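You operate a simulated robot arm through the tools that you are given. There is no shell and no other tool. Be economical: measure what you need, move in short steps, check, and stop when the job is done.

You are at the controls of a simulated two-armed robot. One attempt, no reset.

Task
Close the chest drawer one.

Only the result counts: the job must be done as asked and must still hold three seconds after the hand-in. Knocking over, shifting, dropping, spilling or breaking anything else fails it.

Robot
Two 7-joint arms with two-finger parallel grippers on one trunk, on a base that drives. Base frame: it is fixed to the floor where the robot stands at the start and does not move with it; the origin is under the middle of the robot, x ahead of it, y to its left, z up. Lengths are in m, angles in degrees, forces in N, time in s.
The left shoulder is at the start at [0.07, 0.163, 1.295], the right one opposite. With the tool pointing down near the work surface each hand reaches from about 0.28 to 0.86 m from the robot's upright axis, wherever it stands, measured 20 degrees to its own side. Places, roughly: chest drawer one [0.6, 0.1, 1.2]. Payload 3.43 kg a hand.
Tool frame (each hand has its own): the origin (TCP) lies between the finger pads and is the grasp point; the fingertips stand 0.034 m ahead of it; z points along the fingers, y is the line along which they close. The gripper opens to 0.128 m. The fingers are 0.024 m wide and 0.012 m thick; the gripper's body (0.048 by 0.13 m) begins 0.096 m behind the TCP.
Orientation is that of the tool frame in the base frame, as [roll, pitch, yaw] about the fixed x, y, z axes, in that order (R = Rz(yaw) Ry(pitch) Rx(roll)). With the fingers straight down and closing along the base's y, the tool's x points along the base's -x, its y along +y and its z along -z.

Tools
- The arms move only by the tool jog_arm. It takes "left_commands", "right_commands" or both (then of equal length, played together; a hand with none holds still); each is a list of rows, each an object of numbers (a shift or turn left out is 0, a gripper value left out holds the last): "x", "y", "z": the shift along the base's x, y, z in m; "ax", "ay", "az": the turn, a rotation vector about the base's x, y, z in rad. In form: [{"x": .., "y": .., "z": .., "ax": .., "ay": .., "az": ..}, ...]. A call has 1 to 8 rows; each row is the pose to reach, as a shift and turn from the pose commanded when the call began. "left_jaw" and "right_jaw" are, for a hand that has rows, the finger opening in m, from 0 to 0.128, set as the call begins (left out, the last holds). Each row takes 0.2 s and may step no farther than 0.05 m and 8.6 degrees from the row before; otherwise, or with a gripper value out of range, the whole call is refused. Where a pose cannot be reached the arm comes as near as it can. A force on the tool above 40 N (or 10 N above the force at the start of the call, whichever is more), or a blocked arm, ends the call early, and 0.2 s more pass. The fingers move at their own pace (about 0.153 m/s each) and stop on an object; they squeeze with about 44 N. The grip force told is the motor's: it shows also when the fingers shut on nothing. Time passes only in rows, and 0.2 s behind the last, so rows that repeat a pose let the fingers close. The reply holds the time, the measured pose of the TCP, the force on the tool along the base axes, the opening and the grip force, in the units named above and with some noise.
- Cameras (640 x 400 px; columns grow to the right, rows downward): "scene" is now at [0.151, 0.0064, 1.5521]; the picture's right is [0.10, -1.00, 0.00], its down [-0.42, -0.04, -0.90] and it looks along [0.90, 0.09, -0.43] (base axes); focal length 214 px, centre (320, 200). "left" rides on the left gripper at [0.076, 0.011, -0.16] in its tool frame; the picture's right is [-0.15, 0.99, 0.00], its down [-0.88, -0.13, -0.46] and it looks along [-0.45, -0.07, 0.89] (tool axes); focal length 234 px, centre (320, 200). "right" rides on the right gripper at [0.076, -0.011, -0.16] in its tool frame; the picture's right is [0.15, 0.99, 0.00], its down [-0.88, 0.13, -0.46] and it looks along [-0.45, 0.07, 0.89] (tool axes); focal length 234 px, centre (320, 200). There is no depth. A picture from a camera that has moved, and an enlarged one, comes with that camera's place and axes in the base frame and with its lens. The place of the scene camera against the robot may be out by one fixed shift of up to 0.025 m in any direction.
- get_image(camera): a new picture of that camera. It takes no simulated time.
- raise_lower(by): slides the trunk up (or, below 0, down) by that many m; the arms and the scene camera ride with it, the base frame stays. It gives what a move gives, with no picture.
- roll_base(legs): drives the robot by 1 to 6 legs, each [ahead, left, turn to the left] in m, m and degrees, along the robot's own axes; the way and the turn of a leg run together, so that a leg with both is an arc; at most 1.5 m and 180 degrees a leg. The arms and the cameras ride along, it lands a little off, and it stops where it bumps. It gives what a move gives.
- aim_head(pan, tilt): turns the head with the scene camera to pan (to the left, within 86 degrees either way) and tilt (down, from -29 to 69), counted from straight ahead of the robot. It gives what a move gives.
- close_up(camera, box): a new picture of the part [left, top, right, bottom] of that camera's present view, enlarged. It takes no simulated time.
- close_job(): hands the job in; it is judged then, once.

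Work in short steps. Places have to be worked out from the pictures, the camera data and where the tool is seen: move nearer, look again, correct. Check each grasp and each placing, and mend what went wrong. You have 120 turns and 92 pictures in all, those below and enlarged ones among them. Open the grippers and draw the arms clear of the work before you hand the job in, unless the task says otherwise; then end with one line.

The tools are called after ">>>" as a command line: name --argument value ..., lists and objects as JSON in quotes. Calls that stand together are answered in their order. jog_arm: Moves the arms, as the interface text tells. Its arguments: {"type":"object","properties":{"left_commands":{"type":"array","items":{"type":"object","properties":{"x":{"type":"number"},"y":{"type":"number"},"z":{"type":"number"},"ax":{"type":"number"},"ay":{"type":"number"},"az":{"type":"number"}}}},"left_jaw":{"type":"number"},"right_commands":{"type":"array","items":{"type":"object","properties":{"x":{"type":"number"},"y":{"type":"number"},"z":{"type":"number"},"ax":{"type":"number"},"ay":{"type":"number"},"az":{"type":"number"}}}},"right_jaw":{"type":"number"}},"required":[]} The other tools are called the same way: raise_lower (by) slides the trunk up or down; roll_base (legs) drives the base; aim_head (pan, tilt) turns the head that bears the scene camera; get_image (camera) takes a picture; close_up (camera, box) takes an enlarged picture of a part of a camera's view; close_job () hands the job in.

At the start:

```text
t: 0.0
left_tcp_pos: [0.3736, 0.2334, 1.5056]
left_orientation: [179.9, 0.1, 180.0]
left_contact_force: [0.1, 0.7, 1.1]
left_gripper_width: 0.1282
left_finger_force: 0.1
right_tcp_pos: [0.4064, -0.1701, 1.444]
right_orientation: [-179.9, 0.0, 180.0]
right_contact_force: [-0.7, 0.5, -0.3]
right_gripper_width: 0.1278
right_finger_force: 0.1
trunk travel left (down, up): [-0.775, 0.165]
robot x, y, heading: [0.0031, -0.0006, -0.2]
head pan, tilt: [5.6, 25.2]
```

scene: 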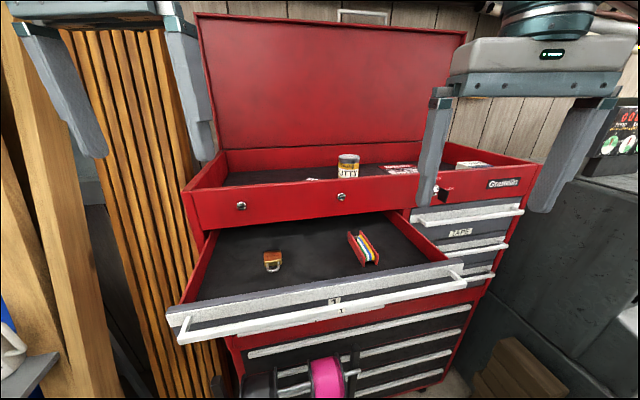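
right: 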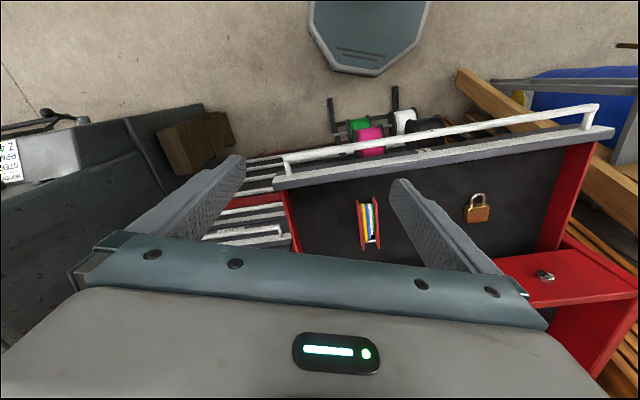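
left: 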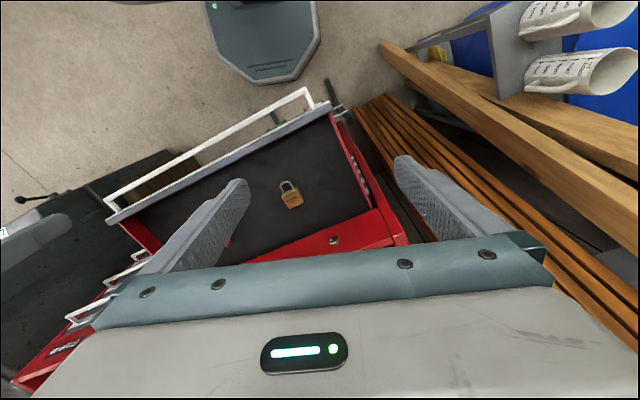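

The drawer labelled 1 sticks out about 0.25 m, with its front running roughly from [0.35, 0.26] to [0.51, -0.26]. I'll look at the handle close up, then check the surroundings before backing off.

>>> close_up --camera "scene" --box '[160, 200, 480, 400]'

>>> aim_head --pan 80 --tilt 35

>>> get_image --camera "scene"

```text
2.00 times, centred on (320, 300) of scene
camera zoom: at [0.151, 0.0064, 1.5521], right [0.1, -1.0, 0.0], down [-0.42, -0.04, -0.9], along [0.9, 0.09, -0.43], focal length 429 px, centre (320, 0)
```

zoom: 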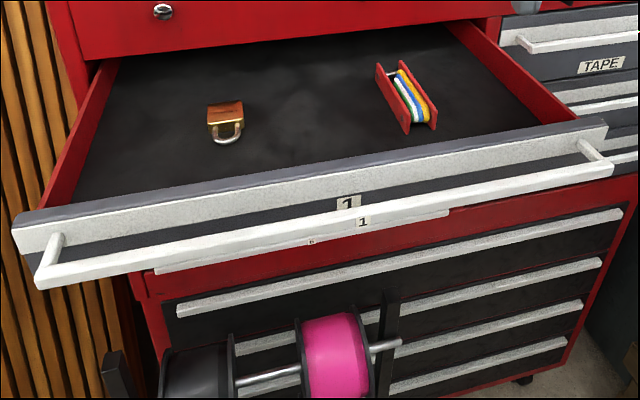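

```text
t: 1.5
left_tcp_pos: [0.3732, 0.2342, 1.5074]
left_orientation: [-179.9, 0.0, -180.0]
left_contact_force: [-0.7, 0.9, -1.0]
left_gripper_width: 0.1281
left_finger_force: 0.0
right_tcp_pos: [0.4065, -0.1694, 1.4433]
right_orientation: [180.0, 0.0, 180.0]
right_contact_force: [0.5, -1.2, 0.5]
right_gripper_width: 0.128
right_finger_force: 0.1
trunk travel left (down, up): [-0.775, 0.165]
robot x, y, heading: [-0.0012, 0.0015, 0.1]
head pan, tilt: [80.0, 35.0]
```

```text
87 pictures are left
camera scene: at [0.0748, 0.084, 1.5367], right [0.98, -0.17, 0.0], down [-0.1, -0.56, -0.82], along [0.14, 0.81, -0.57], focal length 214 px, centre (320, 200)
```

scene: 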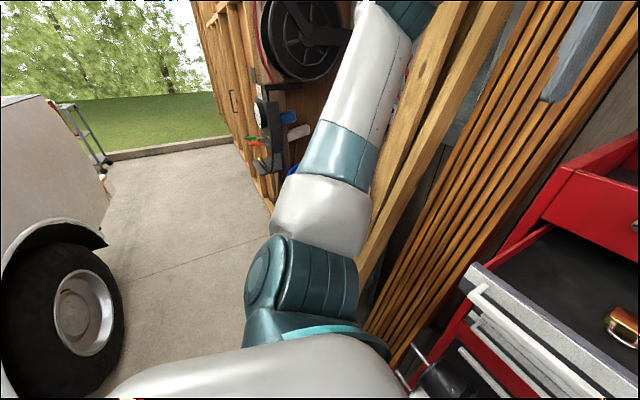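

Behind it's clear for about 1 m (a vehicle sits farther back). I'll back up 0.22 m and point the head at the drawer again.

>>> roll_base --legs '[[-0.22, 0, 0]]'

>>> aim_head --pan 5 --tilt 35

>>> get_image --camera "scene"

>>> get_image --camera "left"

```text
t: 3.1
left_tcp_pos: [0.158, 0.2345, 1.5054]
left_orientation: [180.0, -0.2, -179.9]
left_contact_force: [0.2, -0.5, -0.8]
left_gripper_width: 0.128
left_finger_force: 0.1
right_tcp_pos: [0.193, -0.1693, 1.4429]
right_orientation: [-179.9, -0.1, 180.0]
right_contact_force: [-0.3, -0.1, -0.2]
right_gripper_width: 0.1278
right_finger_force: 0.1
trunk travel left (down, up): [-0.775, 0.165]
robot x, y, heading: [-0.2169, -0.0009, 0.2]
head pan, tilt: [80.0, 35.0]
```

```text
t: 4.6
left_tcp_pos: [0.1534, 0.2347, 1.5063]
left_orientation: [-180.0, 0.0, 180.0]
left_contact_force: [0.4, -0.4, 0.6]
left_gripper_width: 0.1283
left_finger_force: 0.0
right_tcp_pos: [0.1888, -0.1688, 1.4441]
right_orientation: [180.0, 0.0, -180.0]
right_contact_force: [0.0, -0.3, 0.1]
right_gripper_width: 0.1278
right_finger_force: 0.0
trunk travel left (down, up): [-0.775, 0.165]
robot x, y, heading: [-0.2177, 0.0031, 0.1]
head pan, tilt: [5.0, 35.0]
```

```text
86 pictures are left
camera scene: at [-0.0716, 0.0051, 1.5368], right [0.09, -1.0, 0.0], down [-0.57, -0.05, -0.82], along [0.82, 0.07, -0.57], focal length 214 px, centre (320, 200)
```

scene: 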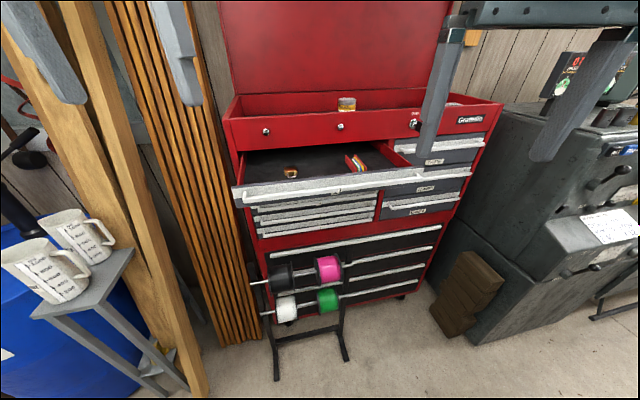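

```text
85 pictures are left
camera left: at [0.0789, 0.2449, 1.6676], right [0.15, 0.99, 0.0], down [0.88, -0.13, 0.46], along [0.45, -0.07, -0.89], focal length 234 px, centre (320, 200)
```

left: 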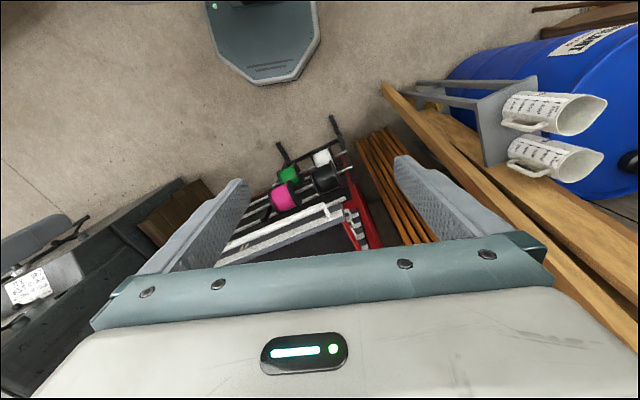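

Zooming in on the handle to triangulate its position.

>>> close_up --camera "scene" --box '[220, 130, 460, 280]'

```text
2.67 times, centred on (340, 205) of scene
camera zoom: at [-0.0716, 0.0051, 1.5368], right [0.09, -1.0, 0.0], down [-0.57, -0.05, -0.82], along [0.82, 0.07, -0.57], focal length 572 px, centre (267, 187)
```

zoom: 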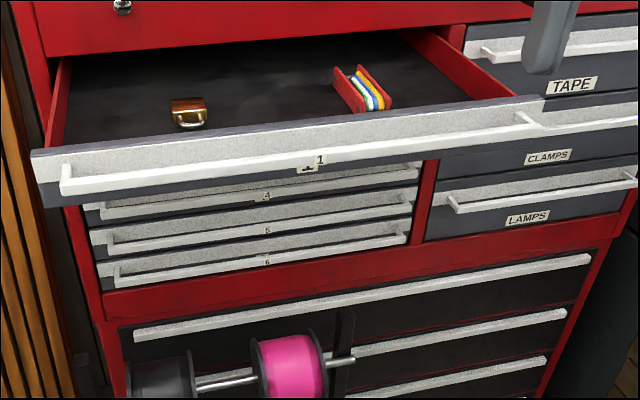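

The bar handle runs roughly from [0.31, 0.21] to [0.47, -0.23] at z ≈ 1.255, so the push direction is about [0.94, 0.32]. I'll tilt the left tool forward about 57° and yaw it 18° while moving it in front of the middle of the drawer. The right hand moves aside.

>>> jog_arm --left_commands '[{"x": 0.0113, "y": -0.0225, "z": -0.0125, "ax": 0.0194, "ay": -0.124, "az": 0.0355}, {"x": 0.0225, "y": -0.045, "z": -0.025, "ax": 0.0388, "ay": -0.248, "az": 0.071}, {"x": 0.0338, "y": -0.0675, "z": -0.0375, "ax": 0.0581, "ay": -0.372, "az": 0.1065}, {"x": 0.045, "y": -0.09, "z": -0.05, "ax": 0.0775, "ay": -0.496, "az": 0.142}, {"x": 0.0563, "y": -0.1125, "z": -0.0625, "ax": 0.0969, "ay": -0.62, "az": 0.1775}, {"x": 0.0675, "y": -0.135, "z": -0.075, "ax": 0.1163, "ay": -0.744, "az": 0.213}, {"x": 0.0788, "y": -0.1575, "z": -0.0875, "ax": 0.1356, "ay": -0.868, "az": 0.2485}, {"x": 0.09, "y": -0.18, "z": -0.1, "ax": 0.155, "ay": -0.992, "az": 0.284}]' --right_commands '[{"y": -0.0125}, {"y": -0.025}, {"y": -0.0375}, {"y": -0.05}, {"y": -0.0625}, {"y": -0.075}, {"y": -0.0875}, {"y": -0.1}]'

>>> get_image --camera "scene"

>>> get_image --camera "left"

```text
t: 6.4
left_tcp_pos: [0.245, 0.0517, 1.4067]
left_orientation: [180.0, 57.5, -162.1]
left_contact_force: [0.6, -0.8, 0.0]
left_gripper_width: 0.1279
left_finger_force: 0.1
right_tcp_pos: [0.1889, -0.2732, 1.4428]
right_orientation: [179.8, 0.0, 179.9]
right_contact_force: [0.7, 0.3, -0.5]
right_gripper_width: 0.1283
right_finger_force: 0.1
trunk travel left (down, up): [-0.775, 0.165]
robot x, y, heading: [-0.2157, 0.0004, -0.1]
head pan, tilt: [5.0, 35.0]
```

```text
83 pictures are left
camera scene: at [-0.0714, 0.0015, 1.5367], right [0.09, -1.0, 0.0], down [-0.57, -0.05, -0.82], along [0.82, 0.07, -0.57], focal length 214 px, centre (320, 200)
```

scene: 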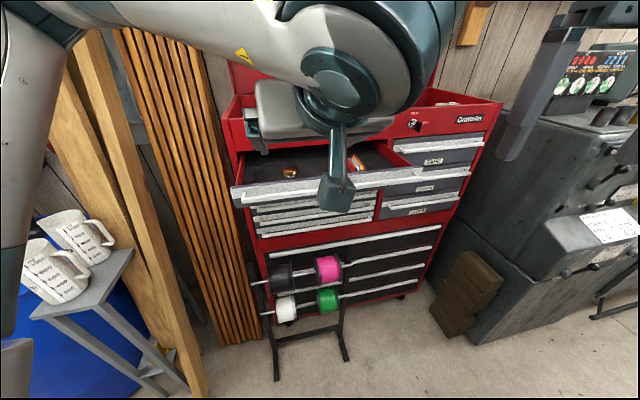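

```text
82 pictures are left
camera left: at [0.0742, 0.0071, 1.4307], right [-0.23, 0.97, 0.12], down [0.13, -0.1, 0.99], along [0.97, 0.24, -0.1], focal length 234 px, centre (320, 200)
```

left: 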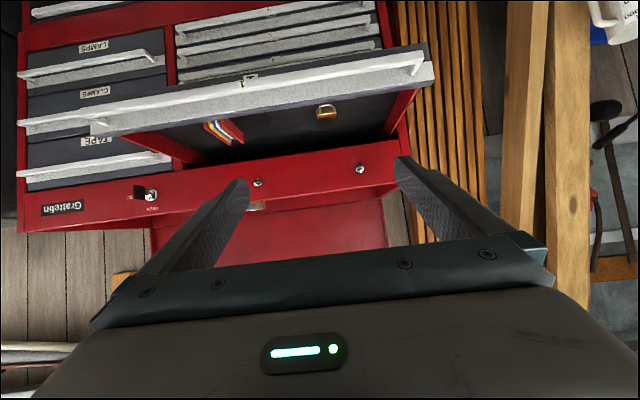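

The hand is posed well, in front of the bar with its tips at x ≈ 0.275. I'll lower it to about z = 1.265, drawing back slightly, and look.

>>> jog_arm --left_commands '[{"x": -0.01, "y": -0.01, "z": -0.035}, {"x": -0.02, "y": -0.02, "z": -0.07}, {"x": -0.02, "y": -0.03, "z": -0.105}, {"x": -0.02, "y": -0.04, "z": -0.14}]'

>>> get_image --camera "left"

>>> get_image --camera "scene"

```text
t: 7.4
left_tcp_pos: [0.2257, 0.0127, 1.2655]
left_orientation: [-179.9, 57.1, -162.0]
left_contact_force: [0.0, 0.4, -0.2]
left_gripper_width: 0.1281
left_finger_force: 0.1
right_tcp_pos: [0.1919, -0.2691, 1.4432]
right_orientation: [179.9, -0.1, -180.0]
right_contact_force: [-1.0, -0.2, -1.3]
right_gripper_width: 0.1278
right_finger_force: 0.0
trunk travel left (down, up): [-0.775, 0.165]
robot x, y, heading: [-0.2181, -0.0073, 0.3]
head pan, tilt: [5.0, 35.0]
```

```text
81 pictures are left
camera left: at [0.0551, -0.0301, 1.2893], right [-0.23, 0.97, 0.12], down [0.13, -0.09, 0.99], along [0.97, 0.24, -0.1], focal length 234 px, centre (320, 200)
```

left: 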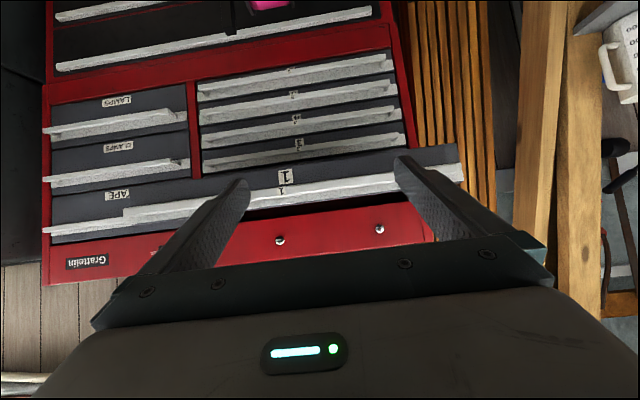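

```text
80 pictures are left
camera scene: at [-0.0697, 0.004, 1.5366], right [0.09, -1.0, 0.0], down [-0.57, -0.05, -0.82], along [0.82, 0.07, -0.57], focal length 214 px, centre (320, 200)
```

scene: 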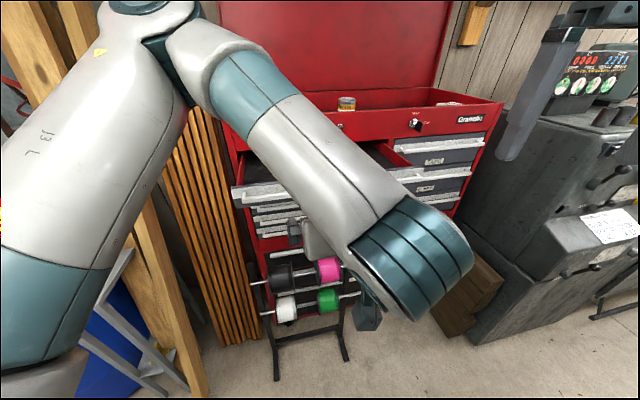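

The bar is at about [0.37–0.40, 0, 1.232] and the panel top at about 1.25. At 57° tilt the fingers would wedge under the bar, so I'll bring them back to about 20° from vertical, crossing the bar.

>>> jog_arm --left_commands '[{"z": -0.006, "ax": -0.04, "ay": 0.1228}, {"z": -0.012, "ax": -0.08, "ay": 0.2456}, {"z": -0.018, "ax": -0.12, "ay": 0.3684}, {"z": -0.024, "ax": -0.16, "ay": 0.4912}, {"z": -0.03, "ax": -0.2, "ay": 0.614}]'

>>> get_image --camera "left"

>>> get_image --camera "scene"

```text
t: 8.6
left_tcp_pos: [0.225, 0.0156, 1.2361]
left_orientation: [-179.7, 20.1, -162.0]
left_contact_force: [0.1, -0.7, -0.3]
left_gripper_width: 0.1277
left_finger_force: 0.0
right_tcp_pos: [0.1898, -0.2684, 1.4436]
right_orientation: [179.9, -0.1, -180.0]
right_contact_force: [0.0, -0.1, 0.4]
right_gripper_width: 0.128
right_finger_force: 0.1
trunk travel left (down, up): [-0.775, 0.165]
robot x, y, heading: [-0.2164, 0.0005, -0.3]
head pan, tilt: [5.0, 35.0]
```

```text
79 pictures are left
camera left: at [0.1024, -0.0134, 1.3614], right [-0.17, 0.98, 0.05], down [0.68, 0.08, 0.73], along [0.72, 0.16, -0.68], focal length 234 px, centre (320, 200)
```

left: 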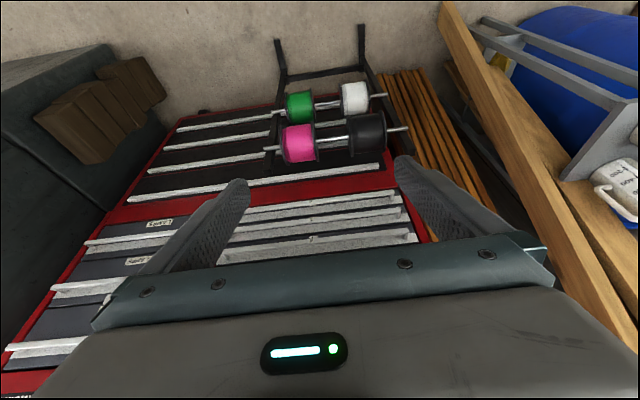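

```text
78 pictures are left
camera scene: at [-0.0696, 0.0058, 1.5366], right [0.09, -1.0, 0.0], down [-0.57, -0.05, -0.82], along [0.82, 0.07, -0.57], focal length 214 px, centre (320, 200)
```

scene: 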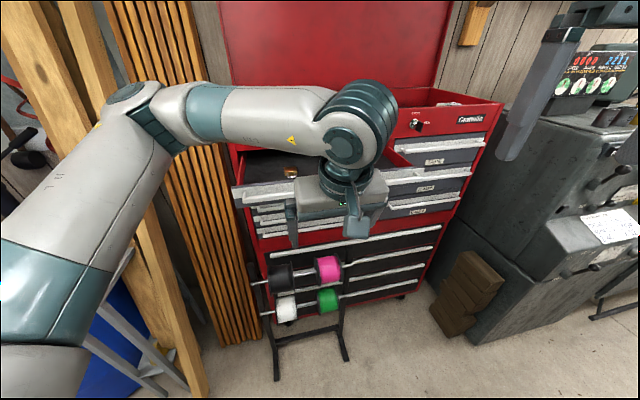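

Now I'll advance slowly along [0.945, 0.31] until I touch the bar.

>>> jog_arm --left_commands '[{"x": 0.014, "y": 0.0045}, {"x": 0.028, "y": 0.009}, {"x": 0.042, "y": 0.0135}, {"x": 0.056, "y": 0.018}, {"x": 0.07, "y": 0.0225}, {"x": 0.084, "y": 0.027}, {"x": 0.098, "y": 0.0315}, {"x": 0.108, "y": 0.035}]'

>>> get_image --camera "scene"

```text
t: 10.4
left_tcp_pos: [0.3337, 0.051, 1.2359]
left_orientation: [-179.8, 20.4, -161.9]
left_contact_force: [-0.3, 0.1, -0.5]
left_gripper_width: 0.1281
left_finger_force: 0.0
right_tcp_pos: [0.191, -0.2694, 1.4433]
right_orientation: [-180.0, 0.1, -180.0]
right_contact_force: [-0.3, 0.4, 0.1]
right_gripper_width: 0.128
right_finger_force: 0.0
trunk travel left (down, up): [-0.775, 0.165]
robot x, y, heading: [-0.218, -0.0008, 0.1]
head pan, tilt: [5.0, 35.0]
```

```text
77 pictures are left
camera scene: at [-0.0707, 0.0052, 1.5367], right [0.09, -1.0, 0.0], down [-0.57, -0.05, -0.82], along [0.82, 0.07, -0.57], focal length 214 px, centre (320, 200)
```

scene: 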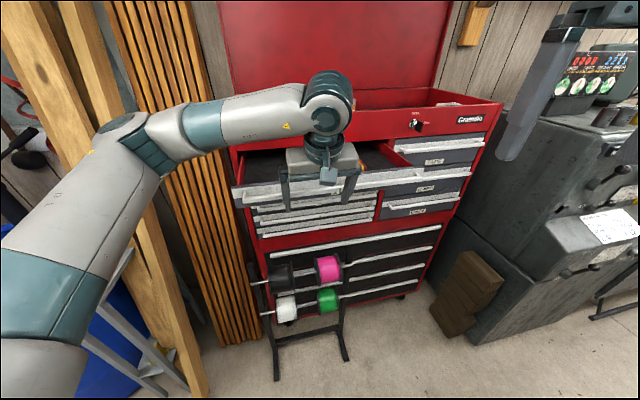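

Not in contact yet, and the fingers look level with the bar. A close look, then I'll continue.

>>> close_up --camera "scene" --box '[220, 120, 420, 245]'

```text
3.20 times, centred on (320, 182) of scene
camera zoom: at [-0.0707, 0.0052, 1.5367], right [0.09, -1.0, 0.0], down [-0.57, -0.05, -0.82], along [0.82, 0.07, -0.57], focal length 686 px, centre (320, 256)
```

zoom: 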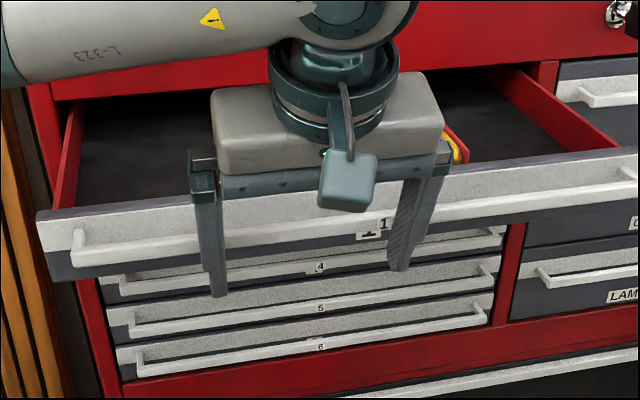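

The fingers cross the bar with the tips a little below it. I'll keep pushing slowly.

>>> jog_arm --left_commands '[{"x": 0.012, "y": 0.004}, {"x": 0.024, "y": 0.008}, {"x": 0.036, "y": 0.012}, {"x": 0.048, "y": 0.016}, {"x": 0.06, "y": 0.02}, {"x": 0.072, "y": 0.024}, {"x": 0.084, "y": 0.028}, {"x": 0.096, "y": 0.032}]'

>>> close_up --camera "scene" --box '[220, 90, 460, 240]'

```text
t: 12.2
left_tcp_pos: [0.4303, 0.0822, 1.236]
left_orientation: [-179.8, 20.3, -162.0]
left_contact_force: [0.1, 1.4, 0.4]
left_gripper_width: 0.128
left_finger_force: 0.0
right_tcp_pos: [0.1904, -0.2696, 1.4432]
right_orientation: [-179.9, 0.0, 180.0]
right_contact_force: [-0.6, 0.5, -0.9]
right_gripper_width: 0.128
right_finger_force: 0.1
trunk travel left (down, up): [-0.775, 0.165]
robot x, y, heading: [-0.2176, -0.0017, 0.1]
head pan, tilt: [5.0, 35.0]
```

```text
2.67 times, centred on (340, 165) of scene
camera zoom: at [-0.0705, 0.0052, 1.5367], right [0.09, -1.0, 0.0], down [-0.57, -0.05, -0.82], along [0.82, 0.07, -0.57], focal length 572 px, centre (267, 293)
```

zoom: 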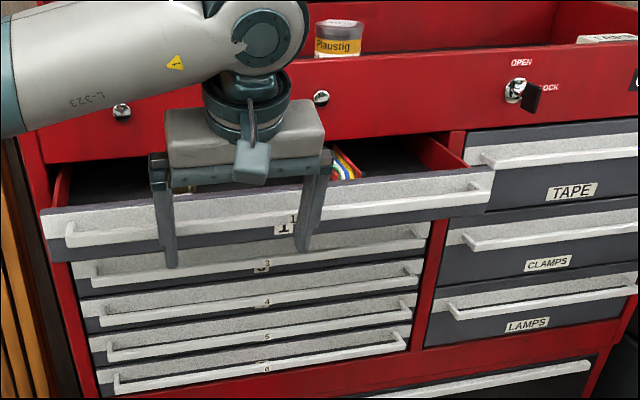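

The drawer is sliding with almost no force. I'll continue with the same slow push.

>>> jog_arm --left_commands '[{"x": 0.01, "y": 0.0033}, {"x": 0.02, "y": 0.0066}, {"x": 0.03, "y": 0.01}, {"x": 0.04, "y": 0.0133}, {"x": 0.05, "y": 0.0166}, {"x": 0.06, "y": 0.02}, {"x": 0.07, "y": 0.0233}]'

>>> close_up --camera "scene" --box '[220, 90, 460, 240]'

```text
t: 13.8
left_tcp_pos: [0.5005, 0.1057, 1.2354]
left_orientation: [-179.8, 20.3, -162.0]
left_contact_force: [0.1, 0.0, -0.5]
left_gripper_width: 0.1281
left_finger_force: 0.0
right_tcp_pos: [0.1903, -0.2701, 1.444]
right_orientation: [179.9, -0.1, 180.0]
right_contact_force: [0.2, -0.7, 0.2]
right_gripper_width: 0.1283
right_finger_force: 0.1
trunk travel left (down, up): [-0.775, 0.165]
robot x, y, heading: [-0.2189, -0.0021, 0.3]
head pan, tilt: [5.0, 35.0]
```

```text
2.67 times, centred on (340, 165) of scene
camera zoom: at [-0.0706, 0.0049, 1.5367], right [0.09, -1.0, 0.0], down [-0.57, -0.05, -0.82], along [0.82, 0.07, -0.57], focal length 572 px, centre (267, 293)
```

zoom: 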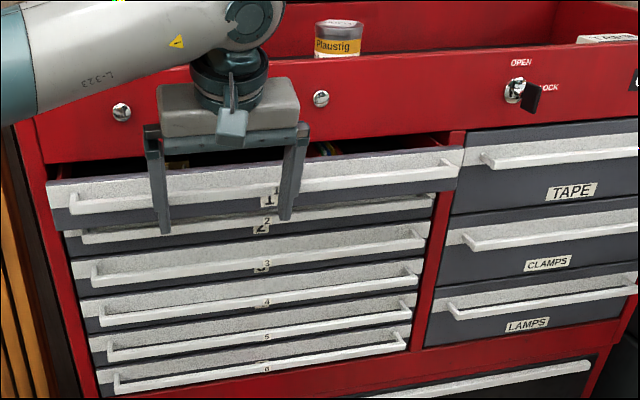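

About 0.06–0.07 m remains. I'll continue slowly.

>>> jog_arm --left_commands '[{"x": 0.008, "y": 0.0026}, {"x": 0.016, "y": 0.0053}, {"x": 0.024, "y": 0.008}, {"x": 0.032, "y": 0.0106}, {"x": 0.04, "y": 0.0133}, {"x": 0.047, "y": 0.0155}]'

>>> close_up --camera "scene" --box '[220, 90, 460, 240]'

```text
t: 15.2
left_tcp_pos: [0.5464, 0.1192, 1.2365]
left_orientation: [-179.7, 20.3, -162.0]
left_contact_force: [0.1, -0.5, -0.1]
left_gripper_width: 0.128
left_finger_force: 0.0
right_tcp_pos: [0.1897, -0.2693, 1.4423]
right_orientation: [179.8, 0.0, -180.0]
right_contact_force: [-0.2, 0.1, -0.1]
right_gripper_width: 0.128
right_finger_force: 0.2
trunk travel left (down, up): [-0.775, 0.165]
robot x, y, heading: [-0.2162, 0.0032, -0.0]
head pan, tilt: [5.0, 35.0]
```

```text
2.67 times, centred on (340, 165) of scene
camera zoom: at [-0.0707, 0.0048, 1.5367], right [0.09, -1.0, 0.0], down [-0.57, -0.05, -0.82], along [0.82, 0.07, -0.57], focal length 572 px, centre (267, 293)
```

zoom: 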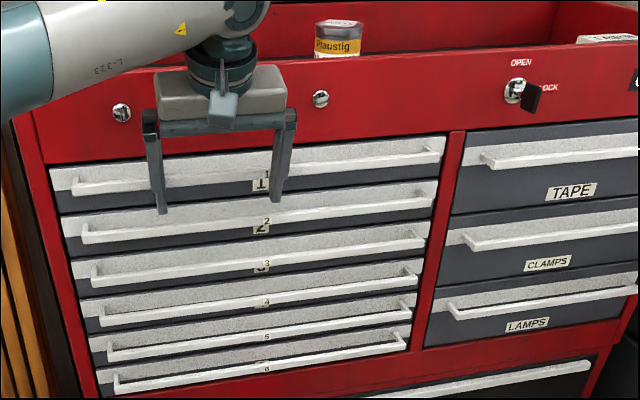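

Nearly flush; I'll press on in tiny steps until the force rises.

>>> jog_arm --left_commands '[{"x": 0.003, "y": 0.001}, {"x": 0.006, "y": 0.002}, {"x": 0.009, "y": 0.003}, {"x": 0.012, "y": 0.004}, {"x": 0.015, "y": 0.005}, {"x": 0.018, "y": 0.006}]'

>>> close_up --camera "scene" --box '[220, 90, 460, 240]'

```text
t: 16.2
left_tcp_pos: [0.5504, 0.1199, 1.2344]
left_orientation: [180.0, 19.5, -162.2]
left_contact_force: [-22.8, -4.4, 0.7]
left_gripper_width: 0.128
left_finger_force: 0.0
right_tcp_pos: [0.1863, -0.2705, 1.4441]
right_orientation: [179.9, 0.1, -180.0]
right_contact_force: [-0.1, -0.1, 0.6]
right_gripper_width: 0.128
right_finger_force: 0.0
trunk travel left (down, up): [-0.775, 0.165]
robot x, y, heading: [-0.2256, -0.001, 0.1]
head pan, tilt: [5.0, 35.0]
stopped in row 4 (left hand): the force on the tool passed its limit (the readings are from after the stop); the commanded pose is now the measured one
```

```text
2.67 times, centred on (340, 165) of scene
camera zoom: at [-0.0744, 0.0042, 1.5371], right [0.09, -1.0, 0.0], down [-0.57, -0.05, -0.82], along [0.82, 0.07, -0.57], focal length 572 px, centre (267, 293)
```

zoom: 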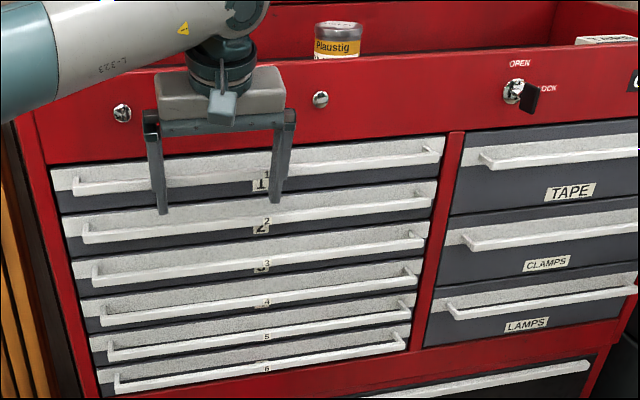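

The force spiked to about 23 N, so it's at the stop. I'll withdraw the hand slowly and check that the drawer is flush.

>>> jog_arm --left_commands '[{"x": -0.01, "y": -0.003}, {"x": -0.04, "y": -0.013}, {"x": -0.08, "y": -0.026}, {"x": -0.12, "y": -0.04}, {"x": -0.16, "y": -0.053}, {"x": -0.2, "y": -0.066}, {"x": -0.24, "y": -0.08}, {"x": -0.27, "y": -0.06, "z": 0.02}]'

>>> jog_arm --left_commands '[{"y": 0.04, "z": 0.02}, {"y": 0.08, "z": 0.05}, {"y": 0.11, "z": 0.085}, {"y": 0.13, "z": 0.12}]'

>>> close_up --camera "scene" --box '[220, 90, 460, 240]'

>>> get_image --camera "scene"

```text
t: 18.0
left_tcp_pos: [0.2835, 0.0626, 1.2528]
left_orientation: [-179.9, 19.7, -162.1]
left_contact_force: [-1.7, -0.3, -0.4]
left_gripper_width: 0.1278
left_finger_force: 0.0
right_tcp_pos: [0.1867, -0.2667, 1.4441]
right_orientation: [180.0, 0.0, 180.0]
right_contact_force: [-0.1, 0.2, 0.4]
right_gripper_width: 0.1277
right_finger_force: 0.0
trunk travel left (down, up): [-0.775, 0.165]
robot x, y, heading: [-0.2233, -0.0008, 0.2]
head pan, tilt: [5.0, 35.0]
```

```text
t: 19.0
left_tcp_pos: [0.282, 0.1921, 1.3748]
left_orientation: [-179.9, 19.6, -162.2]
left_contact_force: [-0.7, 0.9, 0.5]
left_gripper_width: 0.1282
left_finger_force: 0.0
right_tcp_pos: [0.1874, -0.2688, 1.4439]
right_orientation: [-180.0, -0.1, -180.0]
right_contact_force: [-0.5, -0.2, -0.2]
right_gripper_width: 0.1281
right_finger_force: 0.1
trunk travel left (down, up): [-0.775, 0.165]
robot x, y, heading: [-0.2178, -0.0049, -0.1]
head pan, tilt: [5.0, 35.0]
```

```text
2.67 times, centred on (340, 165) of scene
camera zoom: at [-0.0729, 0.0051, 1.5367], right [0.09, -1.0, 0.0], down [-0.57, -0.05, -0.82], along [0.82, 0.07, -0.57], focal length 572 px, centre (267, 293)
```

zoom: 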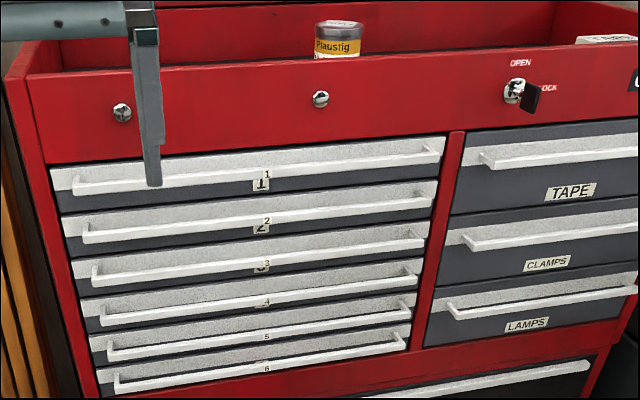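

```text
70 pictures are left
camera scene: at [-0.0729, 0.0051, 1.5367], right [0.09, -1.0, 0.0], down [-0.57, -0.05, -0.82], along [0.82, 0.07, -0.57], focal length 214 px, centre (320, 200)
```

scene: 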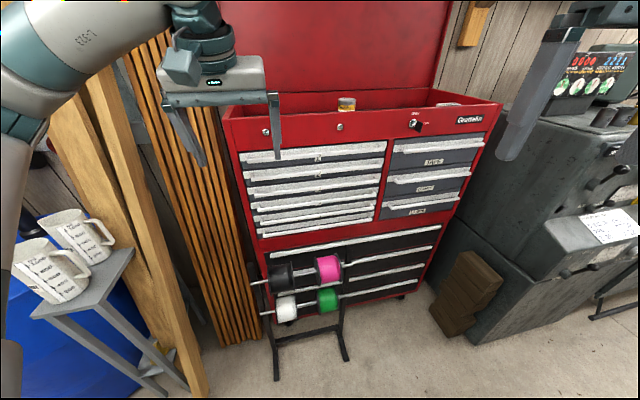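

Drawer 1 lines up with the ones below it. One magnified check of the seam before handing in.

>>> close_up --camera "scene" --box '[310, 125, 406, 185]'

```text
6.67 times, centred on (358, 155) of scene
camera zoom: at [-0.0729, 0.0051, 1.5367], right [0.09, -1.0, 0.0], down [-0.57, -0.05, -0.82], along [0.82, 0.07, -0.57], focal length 1430 px, centre (67, 500)
```

zoom: 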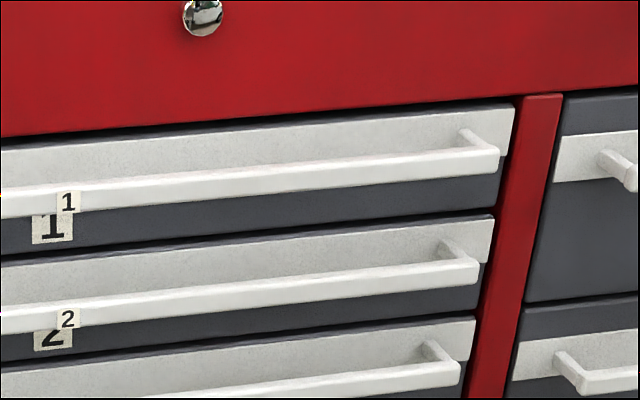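

Drawer 1 sits flush with drawers 2 and 3, and the hands are clear. Handing in.

>>> close_job

```text
The job is handed in.
```

Chest drawer one is closed: it was pushed to its stop, sits flush with the drawers below it, and both grippers are open and clear of the chest.
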